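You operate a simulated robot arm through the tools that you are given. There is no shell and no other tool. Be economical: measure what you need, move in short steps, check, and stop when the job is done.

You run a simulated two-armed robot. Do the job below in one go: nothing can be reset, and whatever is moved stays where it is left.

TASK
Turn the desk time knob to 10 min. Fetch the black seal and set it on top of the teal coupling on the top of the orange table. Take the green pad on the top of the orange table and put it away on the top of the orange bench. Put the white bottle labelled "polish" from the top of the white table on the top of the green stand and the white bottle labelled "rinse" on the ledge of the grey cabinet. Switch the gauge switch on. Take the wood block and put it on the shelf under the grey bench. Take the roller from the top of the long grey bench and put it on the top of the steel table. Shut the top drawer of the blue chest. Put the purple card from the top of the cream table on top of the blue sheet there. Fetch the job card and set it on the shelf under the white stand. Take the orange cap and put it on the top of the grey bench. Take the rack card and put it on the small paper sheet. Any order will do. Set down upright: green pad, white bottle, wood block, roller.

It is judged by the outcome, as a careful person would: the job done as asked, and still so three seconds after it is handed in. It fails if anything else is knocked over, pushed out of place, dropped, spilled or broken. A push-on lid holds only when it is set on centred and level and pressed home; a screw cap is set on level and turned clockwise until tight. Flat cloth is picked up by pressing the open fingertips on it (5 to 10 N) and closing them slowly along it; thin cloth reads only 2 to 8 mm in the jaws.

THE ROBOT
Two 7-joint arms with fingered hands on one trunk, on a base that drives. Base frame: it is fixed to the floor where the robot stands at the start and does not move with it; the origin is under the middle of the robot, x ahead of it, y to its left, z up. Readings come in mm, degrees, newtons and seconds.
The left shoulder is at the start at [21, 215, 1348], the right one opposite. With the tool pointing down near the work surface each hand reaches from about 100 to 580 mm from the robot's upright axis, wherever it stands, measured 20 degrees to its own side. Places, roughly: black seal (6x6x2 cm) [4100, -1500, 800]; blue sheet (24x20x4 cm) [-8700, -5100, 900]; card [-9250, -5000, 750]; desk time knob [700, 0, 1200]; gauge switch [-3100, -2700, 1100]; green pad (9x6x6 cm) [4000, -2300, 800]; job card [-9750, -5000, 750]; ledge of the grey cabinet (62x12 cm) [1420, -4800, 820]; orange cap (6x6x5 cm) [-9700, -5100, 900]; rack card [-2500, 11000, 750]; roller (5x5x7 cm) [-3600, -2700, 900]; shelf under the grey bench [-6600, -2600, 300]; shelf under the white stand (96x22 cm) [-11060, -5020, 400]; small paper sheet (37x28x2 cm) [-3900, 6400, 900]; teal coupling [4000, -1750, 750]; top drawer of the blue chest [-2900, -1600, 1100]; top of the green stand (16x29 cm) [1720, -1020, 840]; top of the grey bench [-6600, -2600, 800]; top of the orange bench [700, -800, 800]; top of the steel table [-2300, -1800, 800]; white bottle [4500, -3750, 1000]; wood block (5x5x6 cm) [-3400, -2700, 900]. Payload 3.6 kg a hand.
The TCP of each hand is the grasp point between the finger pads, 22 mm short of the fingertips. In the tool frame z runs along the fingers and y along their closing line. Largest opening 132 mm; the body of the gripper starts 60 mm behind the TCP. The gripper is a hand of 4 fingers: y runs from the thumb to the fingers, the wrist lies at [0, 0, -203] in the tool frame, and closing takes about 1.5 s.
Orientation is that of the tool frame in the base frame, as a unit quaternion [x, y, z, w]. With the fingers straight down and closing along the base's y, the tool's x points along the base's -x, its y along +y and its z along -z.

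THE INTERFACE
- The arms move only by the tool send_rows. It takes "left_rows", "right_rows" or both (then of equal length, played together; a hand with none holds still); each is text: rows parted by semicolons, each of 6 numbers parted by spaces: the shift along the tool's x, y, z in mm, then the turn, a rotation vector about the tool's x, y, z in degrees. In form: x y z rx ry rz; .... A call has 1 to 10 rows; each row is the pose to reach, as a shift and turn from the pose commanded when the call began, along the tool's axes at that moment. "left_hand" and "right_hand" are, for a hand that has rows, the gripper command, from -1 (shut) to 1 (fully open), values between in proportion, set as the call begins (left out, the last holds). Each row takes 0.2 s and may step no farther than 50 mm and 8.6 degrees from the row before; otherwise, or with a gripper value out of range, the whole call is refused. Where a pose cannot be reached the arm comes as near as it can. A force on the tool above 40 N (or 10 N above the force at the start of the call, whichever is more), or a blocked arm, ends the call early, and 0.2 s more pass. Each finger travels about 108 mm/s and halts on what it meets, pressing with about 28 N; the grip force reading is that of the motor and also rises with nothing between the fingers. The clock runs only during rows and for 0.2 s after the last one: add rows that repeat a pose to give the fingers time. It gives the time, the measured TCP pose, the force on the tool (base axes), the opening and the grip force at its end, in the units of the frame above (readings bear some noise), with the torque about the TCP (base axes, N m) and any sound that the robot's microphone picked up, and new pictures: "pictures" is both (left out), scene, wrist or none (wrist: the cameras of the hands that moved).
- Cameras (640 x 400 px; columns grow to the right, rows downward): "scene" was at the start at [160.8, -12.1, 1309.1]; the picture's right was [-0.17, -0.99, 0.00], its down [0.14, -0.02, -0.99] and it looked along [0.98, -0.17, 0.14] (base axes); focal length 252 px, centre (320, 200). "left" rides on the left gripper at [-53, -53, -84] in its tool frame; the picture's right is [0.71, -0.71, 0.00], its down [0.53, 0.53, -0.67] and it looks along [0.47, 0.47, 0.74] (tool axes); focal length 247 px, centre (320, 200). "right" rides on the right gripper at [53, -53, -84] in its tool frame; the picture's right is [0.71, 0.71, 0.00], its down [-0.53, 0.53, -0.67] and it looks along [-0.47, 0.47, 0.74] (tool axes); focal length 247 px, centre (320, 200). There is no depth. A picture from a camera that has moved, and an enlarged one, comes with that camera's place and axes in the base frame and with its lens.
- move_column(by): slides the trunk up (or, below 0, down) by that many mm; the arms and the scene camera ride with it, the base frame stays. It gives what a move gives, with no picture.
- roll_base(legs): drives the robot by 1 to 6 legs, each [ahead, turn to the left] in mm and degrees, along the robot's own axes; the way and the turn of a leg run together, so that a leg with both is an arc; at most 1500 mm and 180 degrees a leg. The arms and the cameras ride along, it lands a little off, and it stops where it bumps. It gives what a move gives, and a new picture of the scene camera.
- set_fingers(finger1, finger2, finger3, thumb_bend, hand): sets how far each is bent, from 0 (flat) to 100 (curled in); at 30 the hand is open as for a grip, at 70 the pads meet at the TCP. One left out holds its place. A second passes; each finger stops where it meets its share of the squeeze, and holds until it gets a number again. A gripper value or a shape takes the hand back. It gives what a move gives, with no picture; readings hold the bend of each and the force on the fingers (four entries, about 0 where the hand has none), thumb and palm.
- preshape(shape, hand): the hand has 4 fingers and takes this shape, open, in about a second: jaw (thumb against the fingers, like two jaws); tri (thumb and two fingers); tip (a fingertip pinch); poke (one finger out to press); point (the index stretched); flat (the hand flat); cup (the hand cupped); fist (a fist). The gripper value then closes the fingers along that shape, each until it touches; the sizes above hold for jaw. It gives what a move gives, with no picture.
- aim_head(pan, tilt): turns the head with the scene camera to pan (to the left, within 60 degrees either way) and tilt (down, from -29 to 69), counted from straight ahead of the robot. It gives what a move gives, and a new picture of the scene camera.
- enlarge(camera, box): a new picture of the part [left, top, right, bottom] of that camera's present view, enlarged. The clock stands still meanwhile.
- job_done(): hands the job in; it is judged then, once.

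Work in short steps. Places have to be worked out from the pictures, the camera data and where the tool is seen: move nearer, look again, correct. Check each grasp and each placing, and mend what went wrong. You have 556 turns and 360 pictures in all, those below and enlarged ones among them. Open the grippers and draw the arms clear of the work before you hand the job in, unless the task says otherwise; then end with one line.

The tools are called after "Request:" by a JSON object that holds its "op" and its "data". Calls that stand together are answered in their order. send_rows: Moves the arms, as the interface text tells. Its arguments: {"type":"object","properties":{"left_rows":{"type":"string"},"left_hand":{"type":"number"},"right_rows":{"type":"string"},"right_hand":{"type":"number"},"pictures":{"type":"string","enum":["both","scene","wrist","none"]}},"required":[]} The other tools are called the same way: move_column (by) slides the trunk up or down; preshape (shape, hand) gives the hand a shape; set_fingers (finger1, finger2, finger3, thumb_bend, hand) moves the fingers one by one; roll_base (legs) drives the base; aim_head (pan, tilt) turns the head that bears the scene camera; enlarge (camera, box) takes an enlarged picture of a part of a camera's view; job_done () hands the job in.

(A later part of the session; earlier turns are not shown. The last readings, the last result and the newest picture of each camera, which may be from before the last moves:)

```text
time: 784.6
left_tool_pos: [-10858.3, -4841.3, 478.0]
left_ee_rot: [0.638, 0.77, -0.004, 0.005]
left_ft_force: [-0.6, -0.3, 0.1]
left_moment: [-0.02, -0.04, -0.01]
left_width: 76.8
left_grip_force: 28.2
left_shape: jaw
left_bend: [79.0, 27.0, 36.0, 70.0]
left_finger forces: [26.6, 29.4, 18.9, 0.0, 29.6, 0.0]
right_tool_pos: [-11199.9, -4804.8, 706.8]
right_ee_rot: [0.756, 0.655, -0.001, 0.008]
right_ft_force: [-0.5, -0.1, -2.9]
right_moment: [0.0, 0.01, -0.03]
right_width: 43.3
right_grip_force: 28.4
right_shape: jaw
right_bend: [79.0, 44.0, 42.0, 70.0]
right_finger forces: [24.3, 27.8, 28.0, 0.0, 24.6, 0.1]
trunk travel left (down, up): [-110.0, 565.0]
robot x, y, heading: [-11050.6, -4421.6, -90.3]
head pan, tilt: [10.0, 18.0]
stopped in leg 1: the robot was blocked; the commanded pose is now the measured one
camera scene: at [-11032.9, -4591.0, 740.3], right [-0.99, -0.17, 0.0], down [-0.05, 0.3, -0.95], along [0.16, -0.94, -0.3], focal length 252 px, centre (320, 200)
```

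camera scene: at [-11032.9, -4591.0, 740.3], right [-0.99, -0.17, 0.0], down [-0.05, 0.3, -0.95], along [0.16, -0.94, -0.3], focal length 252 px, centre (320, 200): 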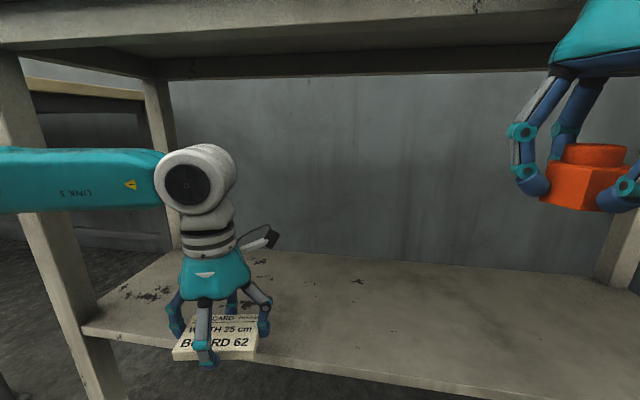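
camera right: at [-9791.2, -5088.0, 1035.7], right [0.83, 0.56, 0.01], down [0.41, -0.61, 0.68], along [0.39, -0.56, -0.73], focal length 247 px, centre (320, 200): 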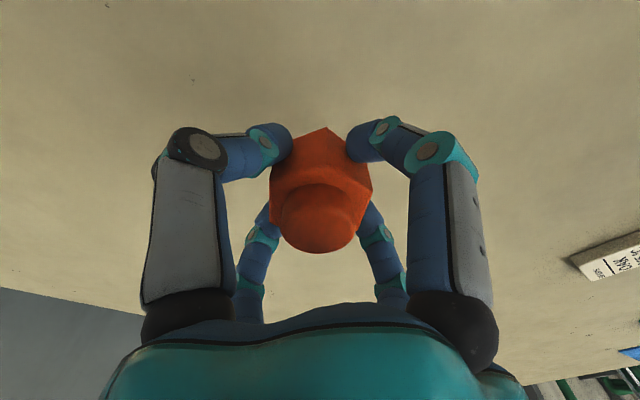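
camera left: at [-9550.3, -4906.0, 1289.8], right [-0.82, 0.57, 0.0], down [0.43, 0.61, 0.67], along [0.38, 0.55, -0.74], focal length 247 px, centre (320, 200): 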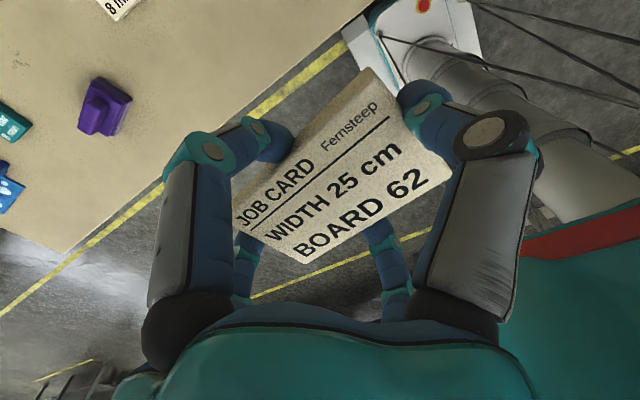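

The right hand touched the stand's edge slightly; I pull it back, and extend the left hand inward over the shelf.

Request:
{"op": "send_rows", "data": {"right_rows": "25 0 0 0 0 0; 50 0 0 0 0 0; 70 0 0 0 0 0; 70 0 0 0 0 0; 70 0 0 0 0 0", "left_rows": "0 0 0 0 0 0; -35 0 0 0 0 0; -75 0 0 0 0 0; -115 0 0 0 0 0; -145 0 0 0 0 0", "pictures": "scene"}}

```text
time: 785.8
left_tool_pos: [-10830.9, -4987.6, 474.5]
left_ee_rot: [0.638, 0.77, -0.002, 0.001]
left_ft_force: [-0.3, -0.2, -0.5]
left_moment: [-0.01, -0.02, 0.02]
left_width: 77.0
left_grip_force: 27.7
left_shape: jaw
left_bend: [79.0, 27.0, 36.0, 70.0]
left_finger forces: [26.6, 29.2, 18.9, 0.1, 29.6, 0.1]
right_tool_pos: [-11188.2, -4742.2, 705.4]
right_ee_rot: [0.757, 0.654, 0.002, 0.004]
right_ft_force: [-0.4, -0.8, -2.3]
right_moment: [0.02, -0.01, 0.02]
right_width: 43.2
right_grip_force: 27.7
right_shape: jaw
right_bend: [79.0, 44.0, 42.0, 70.0]
right_finger forces: [24.1, 27.7, 28.0, 0.1, 24.4, 0.0]
trunk travel left (down, up): [-110.0, 565.0]
robot x, y, heading: [-11045.0, -4422.9, -90.3]
head pan, tilt: [10.0, 18.0]
camera scene: at [-11032.0, -4596.5, 738.7], right [-0.99, -0.17, 0.0], down [-0.05, 0.31, -0.95], along [0.16, -0.94, -0.31], focal length 252 px, centre (320, 200)
```

scene: 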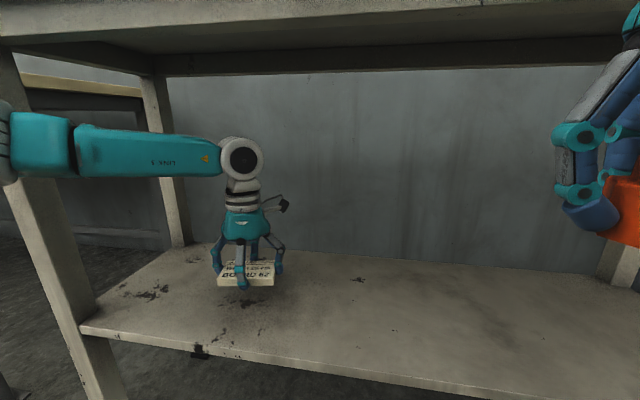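

The card is over the middle of the shelf. I lower it in steps to contact.

Request:
{"op": "send_rows", "data": {"left_rows": "0 0 15 0 0 0; 0 0 30 0 0 0; 0 0 38 0 0 0; 0 0 44 0 0 0; 0 0 50 0 0 0; 0 0 55 0 0 0; 0 0 60 0 0 0; 0 0 65 0 0 0; 0 0 70 0 0 0", "pictures": "none"}}

```text
time: 787.5
left_tool_pos: [-10831.8, -4990.3, 422.3]
left_ee_rot: [0.638, 0.77, -0.003, 0.003]
left_ft_force: [1.5, 6.1, 19.4]
left_moment: [0.77, -0.21, -0.06]
left_width: 76.7
left_grip_force: 28.3
left_shape: jaw
left_bend: [79.0, 26.0, 34.0, 70.0]
left_finger forces: [27.3, 33.1, 30.4, 0.1, 29.7, 0.0]
right_tool_pos: [-11188.2, -4741.8, 705.4]
right_ee_rot: [0.757, 0.653, 0.003, 0.005]
right_ft_force: [-0.4, -0.8, -3.5]
right_moment: [0.0, -0.01, 0.01]
right_width: 43.0
right_grip_force: 28.0
right_shape: jaw
right_bend: [79.0, 44.0, 42.0, 70.0]
right_finger forces: [24.2, 27.6, 28.0, 0.0, 24.4, 0.0]
trunk travel left (down, up): [-110.0, 565.0]
robot x, y, heading: [-11044.5, -4424.6, -90.3]
head pan, tilt: [10.0, 18.0]
stopped in row 8 (left hand): the force on the tool passed its limit at 45 N (the readings are from after the stop); the commanded pose is now the measured one
```

Contact. I open wide and rise a little.

Request:
{"op": "send_rows", "data": {"left_rows": "0 0 -2 0 0 0; 0 0 -2 0 0 0; 0 0 -2 0 0 0; 0 0 -2 0 0 0; 0 0 -2 0 0 0; 0 0 -2 0 0 0; 0 0 -30 0 0 0; 0 0 -65 0 0 0", "left_hand": 1, "pictures": "wrist"}}

```text
time: 788.5
left_tool_pos: [-10830.1, -4995.0, 422.2]
left_ee_rot: [0.637, 0.771, -0.006, 0.004]
left_ft_force: [-0.7, -0.8, -0.4]
left_moment: [0.07, 0.01, 0.0]
left_width: 131.9
left_grip_force: 0.0
left_shape: jaw
left_bend: [30.0, 30.0, 30.0, 30.0]
left_finger forces: [0.0, 0.1, 0.2, 0.0, 0.1, 0.1]
right_tool_pos: [-11188.1, -4742.9, 702.3]
right_ee_rot: [0.757, 0.653, 0.003, 0.002]
right_ft_force: [-0.3, 0.3, -1.9]
right_moment: [0.05, -0.02, 0.02]
right_width: 43.0
right_grip_force: 28.4
right_shape: jaw
right_bend: [79.0, 44.0, 42.0, 70.0]
right_finger forces: [24.2, 27.9, 28.1, 0.0, 24.3, 0.0]
trunk travel left (down, up): [-110.0, 565.0]
robot x, y, heading: [-11047.2, -4426.2, -90.4]
head pan, tilt: [10.0, 18.0]
stopped in row 5 (left hand): the force on the tool passed its limit at 40 N (the readings are from after the stop); the commanded pose is now the measured one
camera left: at [-10873.3, -5054.8, 507.2], right [-0.83, 0.56, -0.01], down [0.42, 0.62, 0.66], along [0.37, 0.54, -0.75], focal length 247 px, centre (320, 200)
```

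left: 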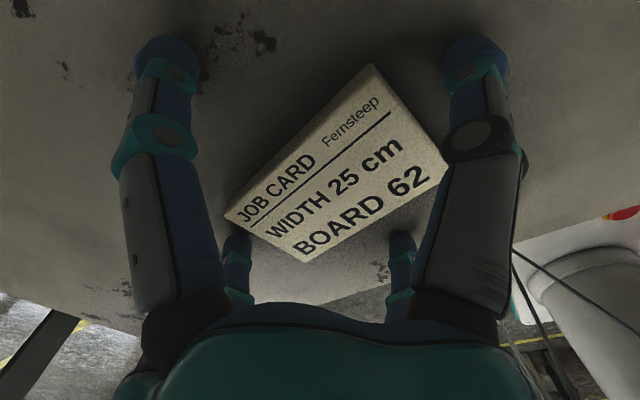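

The card lies on the shelf and the hand is open. I rise, and withdraw from under the stand.

Request:
{"op": "send_rows", "data": {"left_rows": "0 0 -25 0 0 0; 0 0 -50 0 0 0; 40 0 -55 0 0 0; 85 0 -55 0 0 0; 130 0 -55 0 0 0; 170 0 -55 0 0 0", "pictures": "scene"}}

```text
time: 789.9
left_tool_pos: [-10862.8, -4822.9, 479.4]
left_ee_rot: [0.637, 0.771, -0.006, 0.005]
left_ft_force: [0.0, -1.0, -0.1]
left_moment: [-0.01, 0.02, 0.0]
left_width: 132.0
left_grip_force: 0.0
left_shape: jaw
left_bend: [30.0, 30.0, 30.0, 30.0]
left_finger forces: [0.0, 0.1, 0.0, 0.0, 0.1, 0.0]
right_tool_pos: [-11188.0, -4742.1, 706.5]
right_ee_rot: [0.757, 0.653, 0.002, 0.003]
right_ft_force: [-0.1, -0.8, -2.2]
right_moment: [0.0, 0.0, 0.01]
right_width: 42.9
right_grip_force: 28.4
right_shape: jaw
right_bend: [79.0, 44.0, 42.0, 70.0]
right_finger forces: [24.2, 27.8, 27.9, 0.0, 24.4, 0.0]
trunk travel left (down, up): [-110.0, 565.0]
robot x, y, heading: [-11045.9, -4423.9, -90.5]
head pan, tilt: [10.0, 18.0]
camera scene: at [-11032.0, -4596.6, 738.7], right [-0.99, -0.17, 0.0], down [-0.05, 0.31, -0.95], along [0.16, -0.94, -0.31], focal length 252 px, centre (320, 200)
```

scene: 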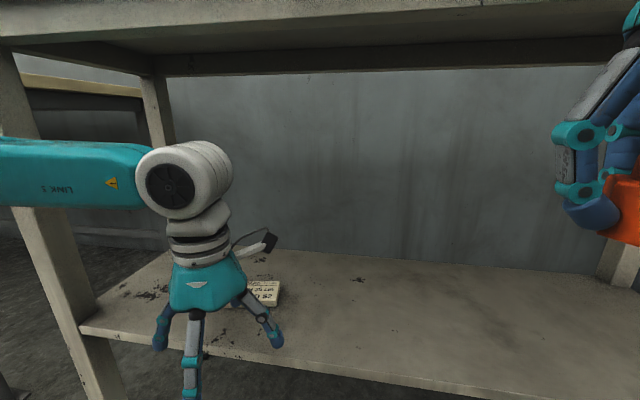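

The job card lies on the shelf. I back away, raise the trunk and the left hand, then head east.

Request:
{"op": "roll_base", "data": {"legs": [[-280, 0]]}}

Request:
{"op": "move_column", "data": {"by": 400}}

Request:
{"op": "move_column", "data": {"by": 90}}

Request:
{"op": "send_rows", "data": {"left_rows": "0 15 -48 0 0 3; 0 30 -93 0 0 6; 0 45 -138 0 0 9; 0 60 -183 0 0 11; 0 70 -228 0 0 11; 0 70 -240 0 0 11", "pictures": "none"}}

```text
time: 791.9
left_tool_pos: [-10859.6, -4542.9, 480.4]
left_ee_rot: [0.636, 0.771, -0.006, 0.004]
left_ft_force: [-0.4, -0.3, 0.3]
left_moment: [-0.03, -0.01, 0.0]
left_width: 131.8
left_grip_force: 0.0
left_shape: jaw
left_bend: [30.0, 30.0, 30.0, 30.0]
left_finger forces: [0.0, 0.0, 0.0, 0.0, 0.1, 0.0]
right_tool_pos: [-11186.1, -4460.6, 705.7]
right_ee_rot: [0.756, 0.655, 0.002, 0.004]
right_ft_force: [0.6, 0.0, -2.0]
right_moment: [0.01, 0.05, -0.01]
right_width: 43.0
right_grip_force: 27.5
right_shape: jaw
right_bend: [79.0, 44.0, 42.0, 70.0]
right_finger forces: [24.1, 27.8, 28.0, 0.0, 24.4, 0.1]
trunk travel left (down, up): [-110.0, 565.0]
robot x, y, heading: [-11042.6, -4144.0, -90.3]
head pan, tilt: [10.0, 18.0]
camera scene: at [-11029.8, -4315.8, 738.7], right [-0.99, -0.17, 0.0], down [-0.05, 0.31, -0.95], along [0.16, -0.94, -0.31], focal length 252 px, centre (320, 200)
```

scene: 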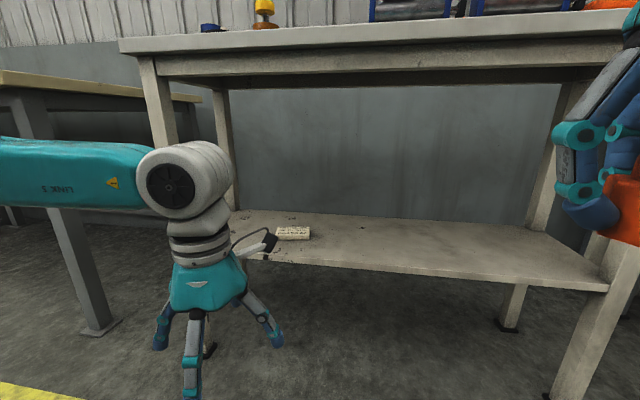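

```text
time: 795.7
left_tool_pos: [-10860.1, -4543.3, 881.3]
left_ee_rot: [0.636, 0.772, -0.006, 0.005]
left_ft_force: [-0.6, -0.4, -1.0]
left_moment: [0.01, 0.01, -0.03]
left_width: 132.2
left_grip_force: 0.1
left_shape: jaw
left_bend: [30.0, 30.0, 30.0, 30.0]
left_finger forces: [0.0, 0.0, 0.1, 0.1, 0.0, 0.0]
right_tool_pos: [-11185.7, -4461.6, 1106.5]
right_ee_rot: [0.756, 0.655, 0.003, 0.003]
right_ft_force: [0.9, 0.1, -2.4]
right_moment: [0.04, 0.02, -0.01]
right_width: 43.1
right_grip_force: 28.2
right_shape: jaw
right_bend: [79.0, 44.0, 42.0, 70.0]
right_finger forces: [24.1, 27.8, 28.2, 0.0, 24.4, 0.1]
trunk travel left (down, up): [-510.0, 165.0]
robot x, y, heading: [-11043.2, -4145.8, -90.4]
head pan, tilt: [10.0, 18.0]
```

```text
time: 797.0
left_tool_pos: [-10860.7, -4542.2, 969.4]
left_ee_rot: [0.636, 0.772, -0.006, 0.004]
left_ft_force: [-0.5, 0.9, -0.1]
left_moment: [0.01, -0.01, 0.01]
left_width: 131.8
left_grip_force: 0.1
left_shape: jaw
left_bend: [30.0, 30.0, 30.0, 30.0]
left_finger forces: [0.0, 0.0, 0.0, 0.0, 0.0, 0.0]
right_tool_pos: [-11186.3, -4462.0, 1195.9]
right_ee_rot: [0.756, 0.654, 0.002, 0.004]
right_ft_force: [0.2, 0.0, -2.5]
right_moment: [0.0, -0.04, 0.0]
right_width: 43.1
right_grip_force: 28.5
right_shape: jaw
right_bend: [79.0, 44.0, 42.0, 70.0]
right_finger forces: [24.1, 27.8, 28.2, 0.1, 24.3, 0.0]
trunk travel left (down, up): [-600.0, 75.0]
robot x, y, heading: [-11047.3, -4140.8, -90.5]
head pan, tilt: [10.0, 18.0]
```

```text
refused: row 1 steps farther than a row can; nothing moved
```

The card is clearly on the shelf. I raise the left hand and turn east.

Request:
{"op": "send_rows", "data": {"left_rows": "0 10 -45 0 0 2; 0 20 -88 0 0 4; 0 35 -130 0 0 6; 0 50 -172 0 0 8; 0 60 -212 0 0 10; 0 70 -232 0 0 11", "pictures": "none"}}

Request:
{"op": "roll_base", "data": {"legs": [[0, 45]]}}

Request:
{"op": "roll_base", "data": {"legs": [[0, 45], [1450, 0], [1450, 0], [1450, 0], [780, 0]]}}

```text
time: 798.4
left_tool_pos: [-10790.0, -4524.4, 1202.2]
left_ee_rot: [0.708, 0.706, -0.006, 0.005]
left_ft_force: [-0.1, -0.3, -0.4]
left_moment: [0.0, 0.02, -0.02]
left_width: 132.1
left_grip_force: 0.1
left_shape: jaw
left_bend: [30.0, 30.0, 30.0, 30.0]
left_finger forces: [0.0, 0.0, 0.1, 0.0, 0.1, 0.0]
right_tool_pos: [-11184.3, -4461.8, 1196.2]
right_ee_rot: [0.756, 0.654, 0.002, 0.004]
right_ft_force: [0.2, 0.9, -1.8]
right_moment: [0.0, 0.0, 0.0]
right_width: 43.3
right_grip_force: 27.8
right_shape: jaw
right_bend: [79.0, 44.0, 42.0, 70.0]
right_finger forces: [24.1, 27.9, 28.2, 0.0, 24.3, 0.1]
trunk travel left (down, up): [-600.0, 75.0]
robot x, y, heading: [-11045.7, -4142.5, -90.1]
head pan, tilt: [10.0, 18.0]
```

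```text
time: 800.9
left_tool_pos: [-10594.4, -4230.8, 1200.8]
left_ee_rot: [0.38, 0.925, -0.003, 0.007]
left_ft_force: [0.3, 0.2, 0.7]
left_moment: [-0.02, 0.0, -0.01]
left_width: 131.7
left_grip_force: 0.0
left_shape: jaw
left_bend: [30.0, 30.0, 30.0, 30.0]
left_finger forces: [0.1, 0.0, 0.1, 0.1, 0.0, 0.0]
right_tool_pos: [-10915.7, -4466.9, 1196.7]
right_ee_rot: [0.446, 0.895, 0.002, 0.003]
right_ft_force: [-0.3, 0.2, -1.3]
right_moment: [-0.02, 0.03, 0.01]
right_width: 43.1
right_grip_force: 28.0
right_shape: jaw
right_bend: [79.0, 44.0, 42.0, 70.0]
right_finger forces: [23.6, 27.9, 28.2, 0.0, 24.3, 0.0]
trunk travel left (down, up): [-600.0, 75.0]
robot x, y, heading: [-11070.8, -4168.0, -45.0]
head pan, tilt: [10.0, 18.0]
camera scene: at [-10939.6, -4273.4, 1243.0], right [-0.57, -0.82, 0.0], down [-0.25, 0.18, -0.95], along [0.78, -0.55, -0.31], focal length 252 px, centre (320, 200)
```

scene: 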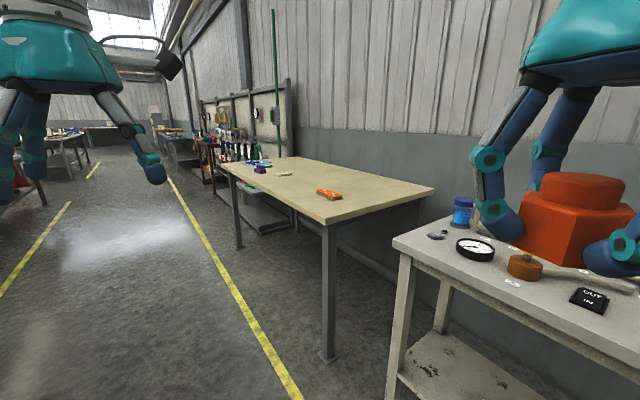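

```text
time: 804.1
left_tool_pos: [-10671.0, -3871.1, 1201.3]
left_ee_rot: [-0.007, 1.0, -0.001, 0.007]
left_ft_force: [0.2, 0.0, 0.0]
left_moment: [-0.04, 0.03, 0.03]
left_width: 132.0
left_grip_force: 0.0
left_shape: jaw
left_bend: [30.0, 30.0, 30.0, 30.0]
left_finger forces: [0.0, 0.1, 0.0, 0.0, 0.1, 0.1]
right_tool_pos: [-10729.1, -4265.8, 1196.0]
right_ee_rot: [0.064, 0.998, 0.002, 0.001]
right_ft_force: [0.2, 0.0, -1.1]
right_moment: [-0.05, 0.06, 0.0]
right_width: 42.9
right_grip_force: 28.0
right_shape: jaw
right_bend: [79.0, 44.0, 42.0, 70.0]
right_finger forces: [23.8, 28.3, 28.6, 0.1, 24.8, 0.0]
trunk travel left (down, up): [-600.0, 75.0]
robot x, y, heading: [-11050.9, -4205.2, 2.3]
head pan, tilt: [10.0, 18.0]
stopped in leg 2: the robot was blocked; the commanded pose is now the measured one
camera scene: at [-10881.6, -4178.5, 1242.6], right [0.21, -0.98, 0.0], down [-0.31, -0.07, -0.95], along [0.93, 0.2, -0.31], focal length 252 px, centre (320, 200)
```

scene: 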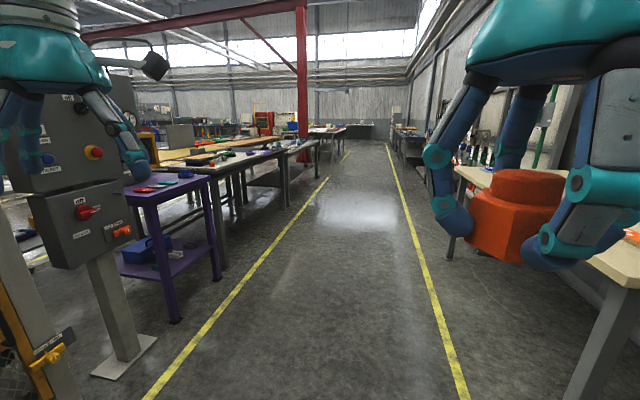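

The lane east is clear. I drive on.

Request:
{"op": "roll_base", "data": {"legs": [[1450, 0], [1450, 0], [1450, 0], [800, 0], [0, 30]]}}

Request:
{"op": "roll_base", "data": {"legs": [[0, 45]]}}

```text
time: 830.2
left_tool_pos: [-5736.8, -3633.7, 1202.5]
left_ee_rot: [-0.237, 0.971, 0.001, 0.008]
left_ft_force: [-0.6, 0.4, -0.8]
left_moment: [0.0, 0.03, 0.03]
left_width: 131.8
left_grip_force: 0.0
left_shape: jaw
left_bend: [30.0, 30.0, 30.0, 30.0]
left_finger forces: [0.0, 0.0, 0.1, 0.1, 0.0, 0.0]
right_tool_pos: [-5609.9, -4011.0, 1197.3]
right_ee_rot: [-0.169, 0.986, 0.005, 0.001]
right_ft_force: [-0.8, 0.1, -1.3]
right_moment: [-0.02, 0.02, -0.01]
right_width: 42.9
right_grip_force: 28.0
right_shape: jaw
right_bend: [79.0, 44.0, 42.0, 70.0]
right_finger forces: [23.3, 28.2, 28.7, 0.0, 24.6, 0.1]
trunk travel left (down, up): [-600.0, 75.0]
robot x, y, heading: [-5914.3, -4123.1, 29.7]
head pan, tilt: [10.0, 18.0]
camera scene: at [-5774.1, -4022.6, 1243.2], right [0.63, -0.77, 0.0], down [-0.24, -0.2, -0.95], along [0.74, 0.6, -0.31], focal length 252 px, centre (320, 200)
```

scene: 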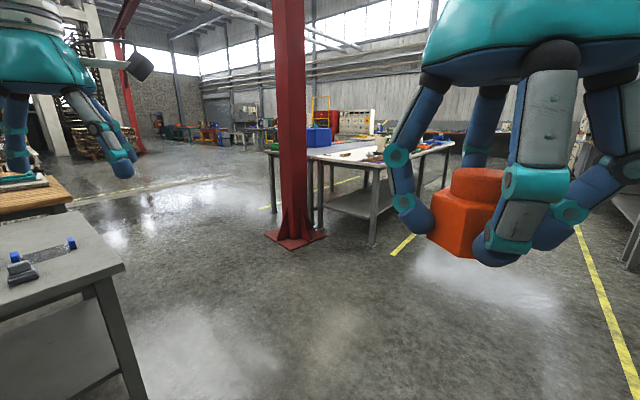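

```text
time: 832.7
left_tool_pos: [-6130.8, -3648.2, 1202.0]
left_ee_rot: [-0.592, 0.806, 0.003, 0.006]
left_ft_force: [-0.3, -0.2, 0.4]
left_moment: [0.0, -0.02, 0.01]
left_width: 131.9
left_grip_force: 0.0
left_shape: jaw
left_bend: [30.0, 30.0, 30.0, 30.0]
left_finger forces: [0.0, 0.1, 0.1, 0.1, 0.0, 0.1]
right_tool_pos: [-5774.2, -3826.1, 1197.6]
right_ee_rot: [-0.533, 0.846, 0.004, -0.002]
right_ft_force: [0.0, 0.2, -2.5]
right_moment: [0.01, -0.03, -0.02]
right_width: 42.9
right_grip_force: 28.4
right_shape: jaw
right_bend: [79.0, 44.0, 42.0, 70.0]
right_finger forces: [23.2, 28.4, 28.9, 0.0, 24.6, 0.1]
trunk travel left (down, up): [-600.0, 75.0]
robot x, y, heading: [-5880.4, -4126.3, 74.5]
head pan, tilt: [10.0, 18.0]
camera scene: at [-5846.5, -3958.1, 1243.0], right [0.99, -0.1, 0.0], down [-0.03, -0.31, -0.95], along [0.09, 0.95, -0.31], focal length 252 px, centre (320, 200)
```

scene: 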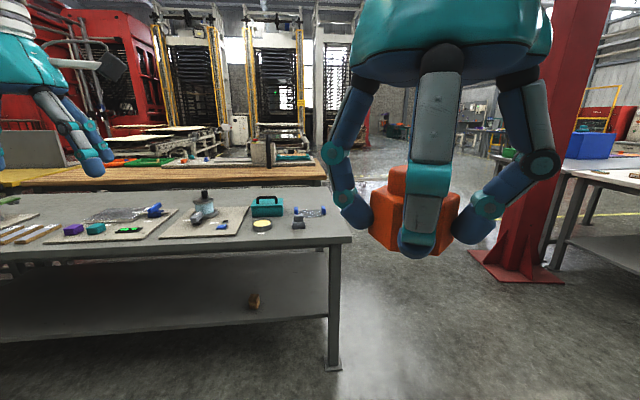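

The wood block is visible on its shelf. For the cap, the bench's free corner is near (-5735,-2960). I turn to 90° and drive forward.

Request:
{"op": "roll_base", "data": {"legs": [[0, 15], [680, 0]]}}

Request:
{"op": "aim_head", "data": {"pan": -15, "tilt": 35}}

```text
time: 837.4
left_tool_pos: [-6241.2, -3051.7, 1204.3]
left_ee_rot: [-0.692, 0.722, 0.005, 0.006]
left_ft_force: [0.3, -0.6, 0.6]
left_moment: [0.0, 0.0, 0.0]
left_width: 131.9
left_grip_force: 0.1
left_shape: jaw
left_bend: [30.0, 30.0, 30.0, 30.0]
left_finger forces: [0.0, 0.0, 0.0, 0.0, 0.0, 0.0]
right_tool_pos: [-5850.1, -3130.7, 1198.4]
right_ee_rot: [-0.64, 0.768, 0.004, -0.003]
right_ft_force: [-0.1, 0.0, -1.6]
right_moment: [-0.03, 0.02, 0.01]
right_width: 42.8
right_grip_force: 28.3
right_shape: jaw
right_bend: [79.0, 44.0, 42.0, 70.0]
right_finger forces: [23.4, 28.6, 29.1, 0.0, 25.0, 0.1]
trunk travel left (down, up): [-600.0, 75.0]
robot x, y, heading: [-5866.1, -3444.6, 89.6]
head pan, tilt: [10.0, 18.0]
camera scene: at [-5884.8, -3277.0, 1243.1], right [0.99, 0.17, 0.0], down [0.05, -0.31, -0.95], along [-0.16, 0.94, -0.31], focal length 252 px, centre (320, 200)
```

scene: 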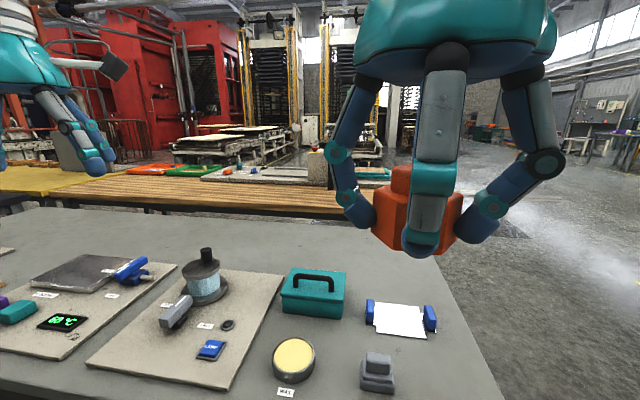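

```text
time: 838.2
left_tool_pos: [-6240.8, -3052.7, 1204.9]
left_ee_rot: [-0.692, 0.722, 0.004, 0.006]
left_ft_force: [0.1, 0.1, -1.4]
left_moment: [0.01, 0.01, 0.01]
left_width: 132.2
left_grip_force: 0.0
left_shape: jaw
left_bend: [30.0, 30.0, 30.0, 30.0]
left_finger forces: [0.0, 0.1, 0.0, 0.0, 0.0, 0.1]
right_tool_pos: [-5849.8, -3131.5, 1198.1]
right_ee_rot: [-0.64, 0.768, 0.004, -0.002]
right_ft_force: [0.6, 0.3, -1.7]
right_moment: [-0.01, 0.0, -0.02]
right_width: 42.9
right_grip_force: 28.7
right_shape: jaw
right_bend: [79.0, 44.0, 42.0, 70.0]
right_finger forces: [23.3, 28.6, 29.1, 0.0, 25.0, 0.1]
trunk travel left (down, up): [-600.0, 75.0]
robot x, y, heading: [-5872.1, -3448.9, 89.3]
head pan, tilt: [-15.0, 35.0]
camera scene: at [-5846.2, -3284.5, 1216.1], right [0.96, -0.27, 0.0], down [-0.15, -0.55, -0.82], along [0.22, 0.79, -0.57], focal length 252 px, centre (320, 200)
```

scene: 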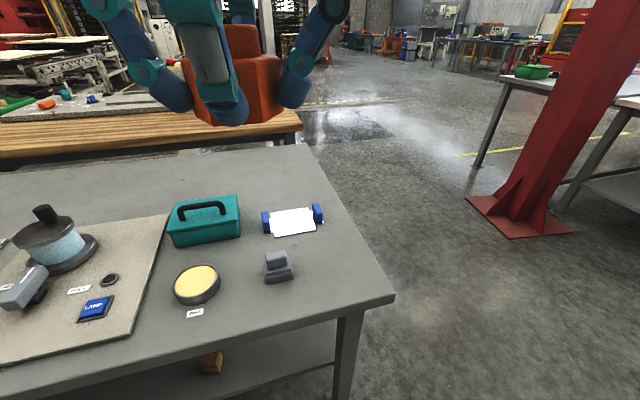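

The free corner spot is about (-5722,-2950). I move the cap over it.

Request:
{"op": "send_rows", "data": {"right_rows": "-29 -13 20 0 0 0; -58 -27 50 0 0 0; -86 -40 85 0 0 0; -115 -53 120 0 0 0; -144 -66 155 0 0 0; -172 -80 190 0 0 0; -201 -93 220 0 0 0; -201 -93 265 0 0 0; -201 -93 300 0 0 0; -201 -93 300 0 0 0", "pictures": "scene"}}

```text
time: 840.4
left_tool_pos: [-6240.8, -3052.7, 1204.6]
left_ee_rot: [-0.693, 0.721, 0.005, 0.006]
left_ft_force: [-0.7, -0.6, -0.1]
left_moment: [0.0, 0.04, 0.03]
left_width: 132.0
left_grip_force: 0.0
left_shape: jaw
left_bend: [30.0, 30.0, 30.0, 30.0]
left_finger forces: [0.1, 0.0, 0.0, 0.0, 0.1, 0.0]
right_tool_pos: [-5722.3, -2952.2, 897.4]
right_ee_rot: [-0.64, 0.768, 0.004, -0.002]
right_ft_force: [-0.3, 0.0, -1.0]
right_moment: [-0.04, 0.05, 0.0]
right_width: 42.8
right_grip_force: 27.6
right_shape: jaw
right_bend: [79.0, 44.0, 42.0, 70.0]
right_finger forces: [23.2, 28.5, 29.2, 0.1, 23.9, 0.0]
trunk travel left (down, up): [-600.0, 75.0]
robot x, y, heading: [-5873.5, -3447.6, 89.5]
head pan, tilt: [-15.0, 35.0]
camera scene: at [-5846.0, -3284.3, 1216.0], right [0.96, -0.27, 0.0], down [-0.15, -0.55, -0.82], along [0.22, 0.79, -0.57], focal length 252 px, centre (320, 200)
```

scene: 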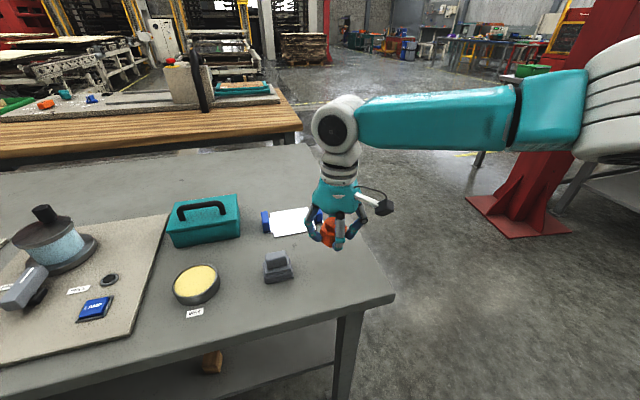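

Clear around it. I lower the cap to contact.

Request:
{"op": "send_rows", "data": {"right_rows": "0 0 20 0 0 0; 0 0 40 0 0 0; 0 0 52 0 0 0; 0 0 58 0 0 0; 0 0 64 0 0 0; 0 0 70 0 0 0; 0 0 76 0 0 0; 0 0 82 0 0 0; 0 0 88 0 0 0; 0 0 94 0 0 0", "pictures": "none"}}

```text
time: 842.6
left_tool_pos: [-6239.5, -3053.2, 1205.9]
left_ee_rot: [-0.692, 0.721, 0.005, 0.006]
left_ft_force: [-0.2, 0.4, -0.7]
left_moment: [0.0, -0.03, -0.01]
left_width: 131.8
left_grip_force: 0.0
left_shape: jaw
left_bend: [30.0, 30.0, 30.0, 30.0]
left_finger forces: [0.0, 0.0, 0.0, 0.0, 0.0, 0.0]
right_tool_pos: [-5725.7, -2949.3, 806.1]
right_ee_rot: [-0.64, 0.768, 0.005, 0.0]
right_ft_force: [1.4, 1.3, 2.6]
right_moment: [0.14, 0.04, 0.01]
right_width: 42.8
right_grip_force: 28.8
right_shape: jaw
right_bend: [79.0, 44.0, 42.0, 70.0]
right_finger forces: [23.3, 28.6, 29.8, 0.0, 24.3, 0.0]
trunk travel left (down, up): [-600.0, 75.0]
robot x, y, heading: [-5871.3, -3446.0, 89.5]
head pan, tilt: [-15.0, 35.0]
```

Just touching at z≈806. I press 2 mm more, then open and lift.

Request:
{"op": "send_rows", "data": {"right_rows": "0 0 2 0 0 0; 0 0 1 0 0 0; 0 0 1 0 0 0; 0 0 1 0 0 0; 0 0 1 0 0 0; 0 0 0 0 0 0; 0 0 -30 0 0 0; 0 0 -75 0 0 0; 0 0 -120 0 0 0; 0 0 -165 0 0 0", "right_hand": 0.3, "pictures": "scene"}}

```text
time: 844.8
left_tool_pos: [-6241.8, -3053.1, 1204.0]
left_ee_rot: [-0.693, 0.721, 0.005, 0.007]
left_ft_force: [0.0, -0.6, -0.7]
left_moment: [-0.01, 0.01, -0.01]
left_width: 132.0
left_grip_force: 0.0
left_shape: jaw
left_bend: [30.0, 30.0, 30.0, 30.0]
left_finger forces: [0.0, 0.0, 0.1, 0.0, 0.0, 0.0]
right_tool_pos: [-5725.3, -2951.7, 969.5]
right_ee_rot: [-0.64, 0.769, 0.004, -0.001]
right_ft_force: [0.1, -0.3, -0.3]
right_moment: [0.02, 0.0, -0.01]
right_width: 85.2
right_grip_force: 0.0
right_shape: jaw
right_bend: [30.0, 30.0, 30.0, 70.0]
right_finger forces: [0.0, 0.1, 0.0, 0.0, 0.0, 0.1]
trunk travel left (down, up): [-600.0, 75.0]
robot x, y, heading: [-5869.4, -3450.5, 89.6]
head pan, tilt: [-15.0, 35.0]
camera scene: at [-5846.2, -3284.6, 1216.0], right [0.96, -0.27, 0.0], down [-0.15, -0.55, -0.82], along [0.22, 0.79, -0.57], focal length 252 px, centre (320, 200)
```

scene: 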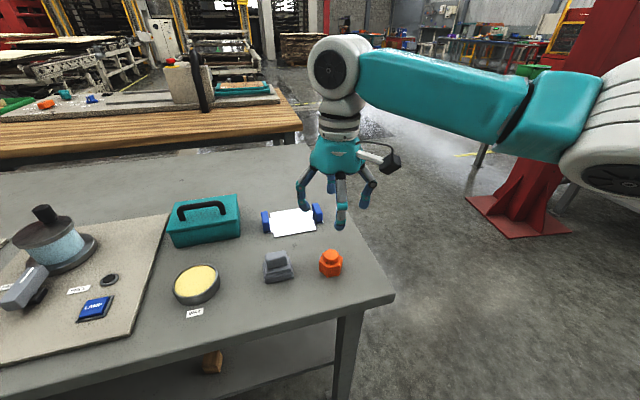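

The cap stands on the grey bench. Only the rack card remains, far to the north. I retract and drive out past the bench.

Request:
{"op": "send_rows", "data": {"right_rows": "20 0 -40 0 0 0; 45 0 -75 0 0 0; 75 0 -110 0 0 0; 105 0 -145 0 0 0; 130 0 -185 0 0 0; 150 0 -230 0 0 0", "left_rows": "0 -25 0 0 0 0; 0 -50 0 0 0 0; 0 -75 0 0 0 0; 0 -100 0 0 0 0; 0 -125 0 0 0 0; 0 -150 0 0 0 0", "right_hand": 1, "pictures": "none"}}

Request:
{"op": "roll_base", "data": {"legs": [[-200, 0], [0, -42], [1280, 0]]}}

Request:
{"op": "roll_base", "data": {"legs": [[0, 42], [1450, 0], [450, 0]]}}

```text
time: 846.2
left_tool_pos: [-6091.4, -3057.2, 1204.7]
left_ee_rot: [-0.693, 0.721, 0.004, 0.007]
left_ft_force: [0.7, -0.1, -0.5]
left_moment: [0.01, 0.01, -0.02]
left_width: 132.1
left_grip_force: 0.1
left_shape: jaw
left_bend: [30.0, 30.0, 30.0, 30.0]
left_finger forces: [0.1, 0.0, 0.1, 0.0, 0.0, 0.0]
right_tool_pos: [-5749.8, -3097.6, 1198.7]
right_ee_rot: [-0.64, 0.768, 0.003, -0.001]
right_ft_force: [-0.1, 0.7, 0.0]
right_moment: [-0.01, 0.02, 0.01]
right_width: 131.8
right_grip_force: 0.0
right_shape: jaw
right_bend: [30.0, 30.0, 30.0, 30.0]
right_finger forces: [0.0, 0.0, 0.0, 0.0, 0.1, 0.0]
trunk travel left (down, up): [-600.0, 75.0]
robot x, y, heading: [-5871.6, -3449.8, 89.6]
head pan, tilt: [-15.0, 35.0]
```

```text
time: 855.9
left_tool_pos: [-4882.0, -2280.5, 1205.7]
left_ee_rot: [-0.376, 0.927, 0.002, 0.008]
left_ft_force: [-0.1, 0.6, 0.2]
left_moment: [0.01, -0.02, 0.03]
left_width: 132.1
left_grip_force: 0.2
left_shape: jaw
left_bend: [30.0, 30.0, 30.0, 30.0]
left_finger forces: [0.1, 0.1, 0.0, 0.0, 0.0, 0.0]
right_tool_pos: [-4662.8, -2545.3, 1198.8]
right_ee_rot: [-0.309, 0.951, 0.005, 0.0]
right_ft_force: [0.3, 0.4, -0.2]
right_moment: [0.03, 0.01, 0.01]
right_width: 132.0
right_grip_force: 0.1
right_shape: jaw
right_bend: [30.0, 30.0, 30.0, 30.0]
right_finger forces: [0.1, 0.1, 0.0, 0.0, 0.0, 0.0]
trunk travel left (down, up): [-600.0, 75.0]
robot x, y, heading: [-4990.5, -2719.2, 46.0]
head pan, tilt: [-15.0, 35.0]
camera scene: at [-4863.0, -2613.9, 1216.1], right [0.51, -0.86, 0.0], down [-0.49, -0.29, -0.82], along [0.7, 0.42, -0.57], focal length 252 px, centre (320, 200)
```

scene: 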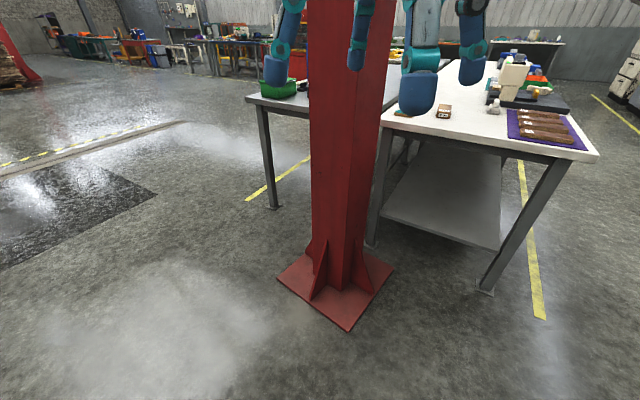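

```text
time: 867.3
left_tool_pos: [-5131.4, -434.1, 1205.3]
left_ee_rot: [-0.684, 0.73, 0.005, 0.006]
left_ft_force: [-0.4, 0.3, 0.5]
left_moment: [-0.05, 0.03, -0.03]
left_width: 132.0
left_grip_force: 0.1
left_shape: jaw
left_bend: [30.0, 30.0, 30.0, 30.0]
left_finger forces: [0.1, 0.1, 0.0, 0.0, 0.1, 0.0]
right_tool_pos: [-4790.6, -483.5, 1199.1]
right_ee_rot: [-0.631, 0.776, 0.004, -0.002]
right_ft_force: [0.0, 0.7, 0.2]
right_moment: [-0.02, 0.01, -0.02]
right_width: 131.8
right_grip_force: 0.0
right_shape: jaw
right_bend: [30.0, 30.0, 30.0, 30.0]
right_finger forces: [0.1, 0.0, 0.0, 0.0, 0.0, 0.0]
trunk travel left (down, up): [-600.0, 75.0]
robot x, y, heading: [-4918.3, -827.7, 88.0]
head pan, tilt: [-15.0, 35.0]
camera scene: at [-4892.4, -667.6, 1215.9], right [0.96, -0.29, 0.0], down [-0.17, -0.55, -0.82], along [0.24, 0.78, -0.57], focal length 252 px, centre (320, 200)
```

scene: 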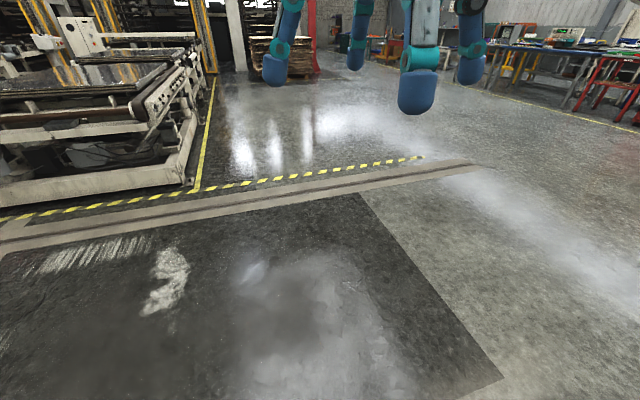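

I look north to plan the way.

Request:
{"op": "aim_head", "data": {"pan": -12, "tilt": 6}}

```text
time: 868.2
left_tool_pos: [-5131.9, -435.6, 1206.9]
left_ee_rot: [-0.684, 0.73, 0.005, 0.007]
left_ft_force: [1.1, -0.5, 0.7]
left_moment: [0.02, 0.03, 0.0]
left_width: 131.8
left_grip_force: 0.0
left_shape: jaw
left_bend: [30.0, 30.0, 30.0, 30.0]
left_finger forces: [0.1, 0.0, 0.0, 0.1, 0.0, 0.0]
right_tool_pos: [-4790.5, -484.3, 1199.3]
right_ee_rot: [-0.631, 0.776, 0.004, -0.002]
right_ft_force: [-0.2, 0.2, -0.7]
right_moment: [0.01, 0.01, -0.02]
right_width: 131.9
right_grip_force: 0.1
right_shape: jaw
right_bend: [30.0, 30.0, 30.0, 30.0]
right_finger forces: [0.1, 0.0, 0.1, 0.0, 0.0, 0.0]
trunk travel left (down, up): [-600.0, 75.0]
robot x, y, heading: [-4923.4, -832.0, 87.9]
head pan, tilt: [-12.0, 6.0]
camera scene: at [-4895.8, -663.0, 1262.5], right [0.97, -0.24, 0.0], down [-0.03, -0.1, -0.99], along [0.24, 0.96, -0.11], focal length 252 px, centre (320, 200)
```

scene: 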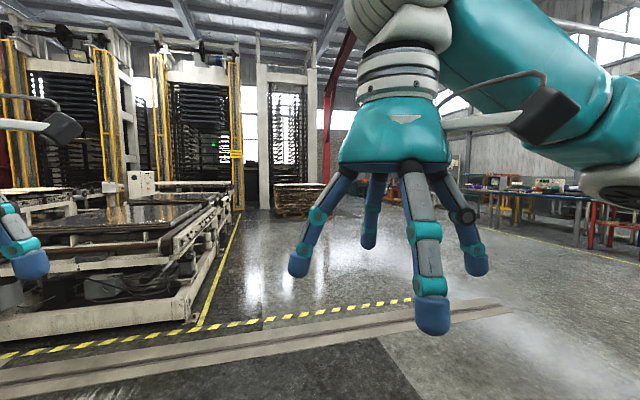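

Open floor runs north, east of the presses. I drive about 5.9 m toward (-3400,4900).

Request:
{"op": "roll_base", "data": {"legs": [[0, -13], [1480, 0], [1480, 0], [1480, 0], [1450, 0]]}}

```text
time: 897.2
left_tool_pos: [-3541.3, 5323.1, 1207.2]
left_ee_rot: [-0.607, 0.795, 0.004, 0.006]
left_ft_force: [-0.3, 0.4, 0.1]
left_moment: [-0.03, 0.0, -0.03]
left_width: 132.1
left_grip_force: 0.0
left_shape: jaw
left_bend: [30.0, 30.0, 30.0, 30.0]
left_finger forces: [0.1, 0.1, 0.0, 0.0, 0.0, 0.1]
right_tool_pos: [-3218.9, 5205.6, 1200.9]
right_ee_rot: [-0.548, 0.837, 0.004, -0.002]
right_ft_force: [0.6, -0.2, -0.6]
right_moment: [-0.01, 0.0, 0.0]
right_width: 131.7
right_grip_force: 0.0
right_shape: jaw
right_bend: [30.0, 30.0, 30.0, 30.0]
right_finger forces: [0.0, 0.1, 0.0, 0.0, 0.0, 0.1]
trunk travel left (down, up): [-600.0, 75.0]
robot x, y, heading: [-3421.0, 4894.8, 76.4]
head pan, tilt: [-12.0, 6.0]
camera scene: at [-3357.0, 5052.1, 1262.6], right [0.9, -0.43, 0.0], down [-0.05, -0.1, -0.99], along [0.43, 0.9, -0.11], focal length 252 px, centre (320, 200)
```

scene: 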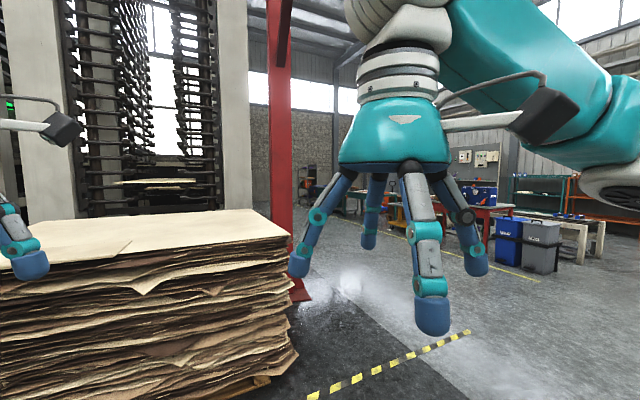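

The veneer stack with the paper sheet is at left. The rack card is further north beyond the red column at (-2430,7500); I pass it on the east.

Request:
{"op": "roll_base", "data": {"legs": [[0, -23], [1480, 0], [1480, 0], [260, 0], [0, 30]]}}

Request:
{"op": "roll_base", "data": {"legs": [[0, 22], [1300, 0], [900, 0]]}}

```text
time: 915.8
left_tool_pos: [-1689.0, 7925.0, 1207.7]
left_ee_rot: [-0.656, 0.755, 0.004, 0.007]
left_ft_force: [-0.3, 0.5, 0.2]
left_moment: [-0.01, 0.01, 0.02]
left_width: 132.4
left_grip_force: 0.1
left_shape: jaw
left_bend: [30.0, 30.0, 30.0, 30.0]
left_finger forces: [0.0, 0.0, 0.0, 0.0, 0.1, 0.0]
right_tool_pos: [-1352.7, 7850.3, 1200.2]
right_ee_rot: [-0.601, 0.799, 0.003, -0.001]
right_ft_force: [-0.4, -0.8, 0.3]
right_moment: [0.01, -0.03, -0.02]
right_width: 131.9
right_grip_force: 0.0
right_shape: jaw
right_bend: [30.0, 30.0, 30.0, 30.0]
right_finger forces: [0.0, 0.0, 0.1, 0.0, 0.0, 0.0]
trunk travel left (down, up): [-600.0, 75.0]
robot x, y, heading: [-1483.5, 7508.6, 83.1]
head pan, tilt: [-12.0, 6.0]
camera scene: at [-1444.6, 7677.2, 1262.6], right [0.95, -0.32, 0.0], down [-0.03, -0.1, -0.99], along [0.32, 0.94, -0.11], focal length 252 px, centre (320, 200)
```

scene: 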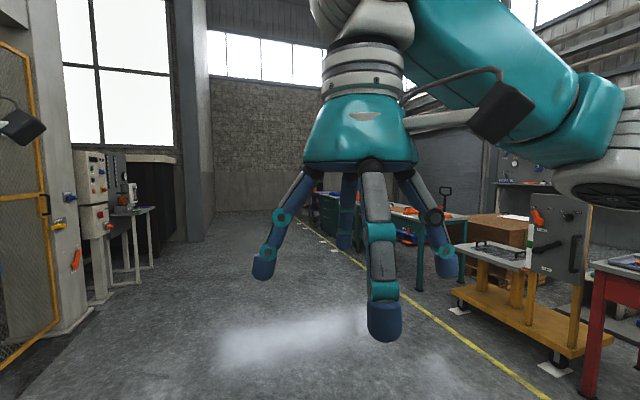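

```text
time: 928.0
left_tool_pos: [-2389.2, 9992.0, 1207.1]
left_ee_rot: [0.785, -0.619, -0.006, -0.006]
left_ft_force: [0.8, -0.6, 0.0]
left_moment: [-0.01, 0.01, 0.0]
left_width: 132.2
left_grip_force: 0.1
left_shape: jaw
left_bend: [30.0, 30.0, 30.0, 30.0]
left_finger forces: [0.0, 0.1, 0.0, 0.0, 0.1, 0.0]
right_tool_pos: [-2049.1, 10045.9, 1200.2]
right_ee_rot: [0.739, -0.674, -0.004, 0.002]
right_ft_force: [0.3, -0.2, -0.3]
right_moment: [0.0, -0.01, -0.01]
right_width: 131.9
right_grip_force: 0.0
right_shape: jaw
right_bend: [30.0, 30.0, 30.0, 30.0]
right_finger forces: [0.0, 0.0, 0.0, 0.1, 0.0, 0.0]
trunk travel left (down, up): [-600.0, 75.0]
robot x, y, heading: [-2044.6, 9686.4, 104.9]
head pan, tilt: [-12.0, 6.0]
camera scene: at [-2068.7, 9851.4, 1262.6], right [1.0, 0.05, 0.0], down [0.01, -0.11, -0.99], along [-0.05, 0.99, -0.11], focal length 252 px, centre (320, 200)
```

scene: 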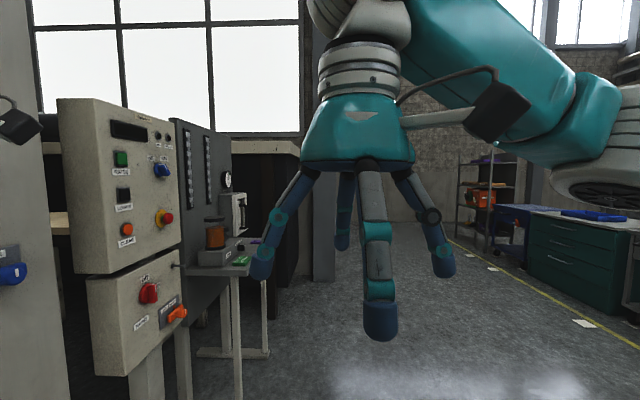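

The rack card should be near that small table; I enlarge the area.

Request:
{"op": "enlarge", "data": {"camera": "scene", "box": [160, 130, 340, 330]}}

```text
2.00 times, centred on (250, 230) of scene
camera zoom: at [-2068.7, 9851.4, 1262.6], right [1.0, 0.05, 0.0], down [0.01, -0.11, -0.99], along [-0.05, 0.99, -0.11], focal length 504 px, centre (460, 140)
```

zoom: 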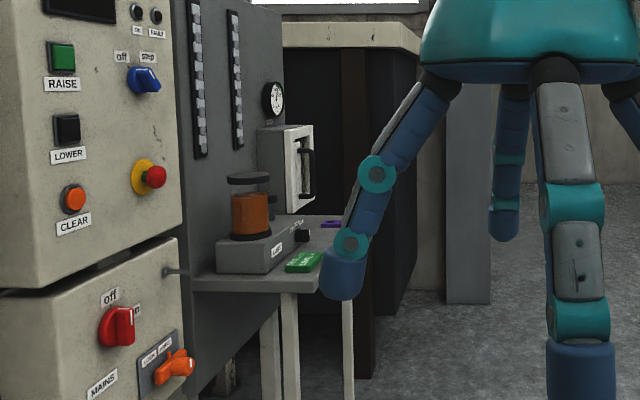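

A green and a purple card lie there. I drive up on the east side to face that table.

Request:
{"op": "roll_base", "data": {"legs": [[0, -30], [1150, 0]]}}

Request:
{"op": "roll_base", "data": {"legs": [[0, 45]]}}

Request:
{"op": "roll_base", "data": {"legs": [[0, 45]]}}

```text
time: 935.4
left_tool_pos: [-1891.6, 11237.1, 1206.8]
left_ee_rot: [-0.6, 0.8, 0.004, 0.007]
left_ft_force: [0.1, 0.2, -0.4]
left_moment: [-0.04, 0.0, -0.01]
left_width: 132.1
left_grip_force: 0.1
left_shape: jaw
left_bend: [30.0, 30.0, 30.0, 30.0]
left_finger forces: [0.0, 0.0, 0.1, 0.1, 0.0, 0.0]
right_tool_pos: [-1570.2, 11114.9, 1201.1]
right_ee_rot: [-0.541, 0.841, 0.005, -0.001]
right_ft_force: [-0.3, 0.5, 0.7]
right_moment: [-0.01, 0.0, 0.0]
right_width: 132.0
right_grip_force: 0.1
right_shape: jaw
right_bend: [30.0, 30.0, 30.0, 30.0]
right_finger forces: [0.0, 0.0, 0.0, 0.1, 0.1, 0.0]
trunk travel left (down, up): [-600.0, 75.0]
robot x, y, heading: [-1746.5, 10796.5, 74.8]
head pan, tilt: [-12.0, 6.0]
camera scene: at [-1684.9, 10956.5, 1262.6], right [0.89, -0.46, 0.0], down [-0.05, -0.09, -0.99], along [0.45, 0.88, -0.11], focal length 252 px, centre (320, 200)
```

scene: 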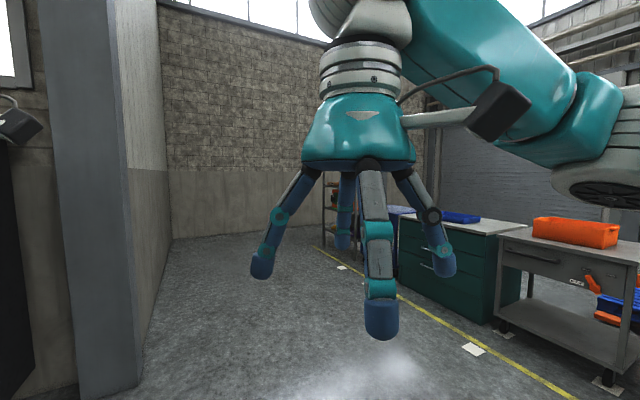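

```text
time: 937.9
left_tool_pos: [-2153.4, 11014.2, 1208.5]
left_ee_rot: [0.855, -0.519, -0.006, -0.005]
left_ft_force: [-0.1, -0.3, -0.6]
left_moment: [0.0, 0.02, 0.01]
left_width: 131.9
left_grip_force: 0.0
left_shape: jaw
left_bend: [30.0, 30.0, 30.0, 30.0]
left_finger forces: [0.1, 0.1, 0.0, 0.0, 0.0, 0.1]
right_tool_pos: [-1838.0, 11148.2, 1200.2]
right_ee_rot: [0.816, -0.578, -0.003, 0.004]
right_ft_force: [0.2, 0.3, 0.2]
right_moment: [-0.03, 0.02, 0.0]
right_width: 132.2
right_grip_force: 0.1
right_shape: jaw
right_bend: [30.0, 30.0, 30.0, 30.0]
right_finger forces: [0.1, 0.1, 0.1, 0.1, 0.0, 0.0]
trunk travel left (down, up): [-600.0, 75.0]
robot x, y, heading: [-1717.3, 10815.7, 118.6]
head pan, tilt: [-12.0, 6.0]
camera scene: at [-1778.8, 10970.9, 1262.5], right [0.96, 0.29, 0.0], down [0.03, -0.1, -0.99], along [-0.28, 0.95, -0.11], focal length 252 px, centre (320, 200)
```

scene: 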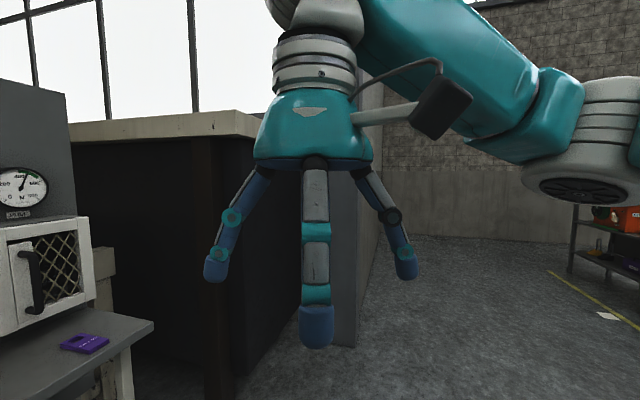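

```text
time: 940.3
left_tool_pos: [-2174.0, 10652.2, 1208.5]
left_ee_rot: [0.987, -0.16, -0.007, -0.002]
left_ft_force: [0.0, 0.3, 1.1]
left_moment: [0.02, -0.03, 0.0]
left_width: 131.8
left_grip_force: 0.1
left_shape: jaw
left_bend: [30.0, 30.0, 30.0, 30.0]
left_finger forces: [0.0, 0.1, 0.0, 0.1, 0.1, 0.0]
right_tool_pos: [-2040.7, 10969.0, 1201.3]
right_ee_rot: [0.973, -0.229, -0.002, 0.004]
right_ft_force: [0.1, -0.5, 0.0]
right_moment: [-0.01, -0.01, -0.02]
right_width: 132.2
right_grip_force: 0.1
right_shape: jaw
right_bend: [30.0, 30.0, 30.0, 30.0]
right_finger forces: [0.1, 0.0, 0.1, 0.0, 0.1, 0.0]
trunk travel left (down, up): [-600.0, 75.0]
robot x, y, heading: [-1709.7, 10849.1, 162.7]
head pan, tilt: [-12.0, 6.0]
camera scene: at [-1862.7, 10918.2, 1262.5], right [0.49, 0.87, 0.0], down [0.09, -0.05, -0.99], along [-0.87, 0.49, -0.11], focal length 252 px, centre (320, 200)
```

scene: 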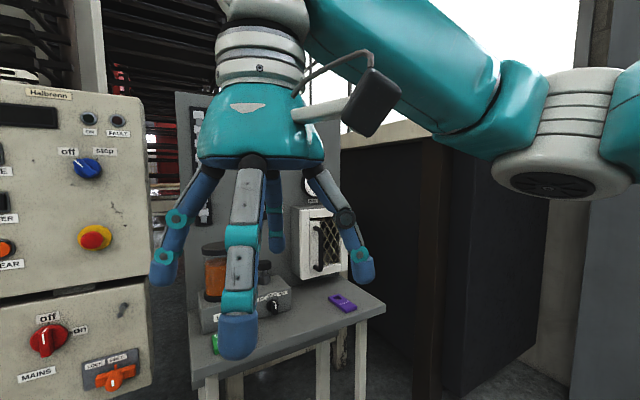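

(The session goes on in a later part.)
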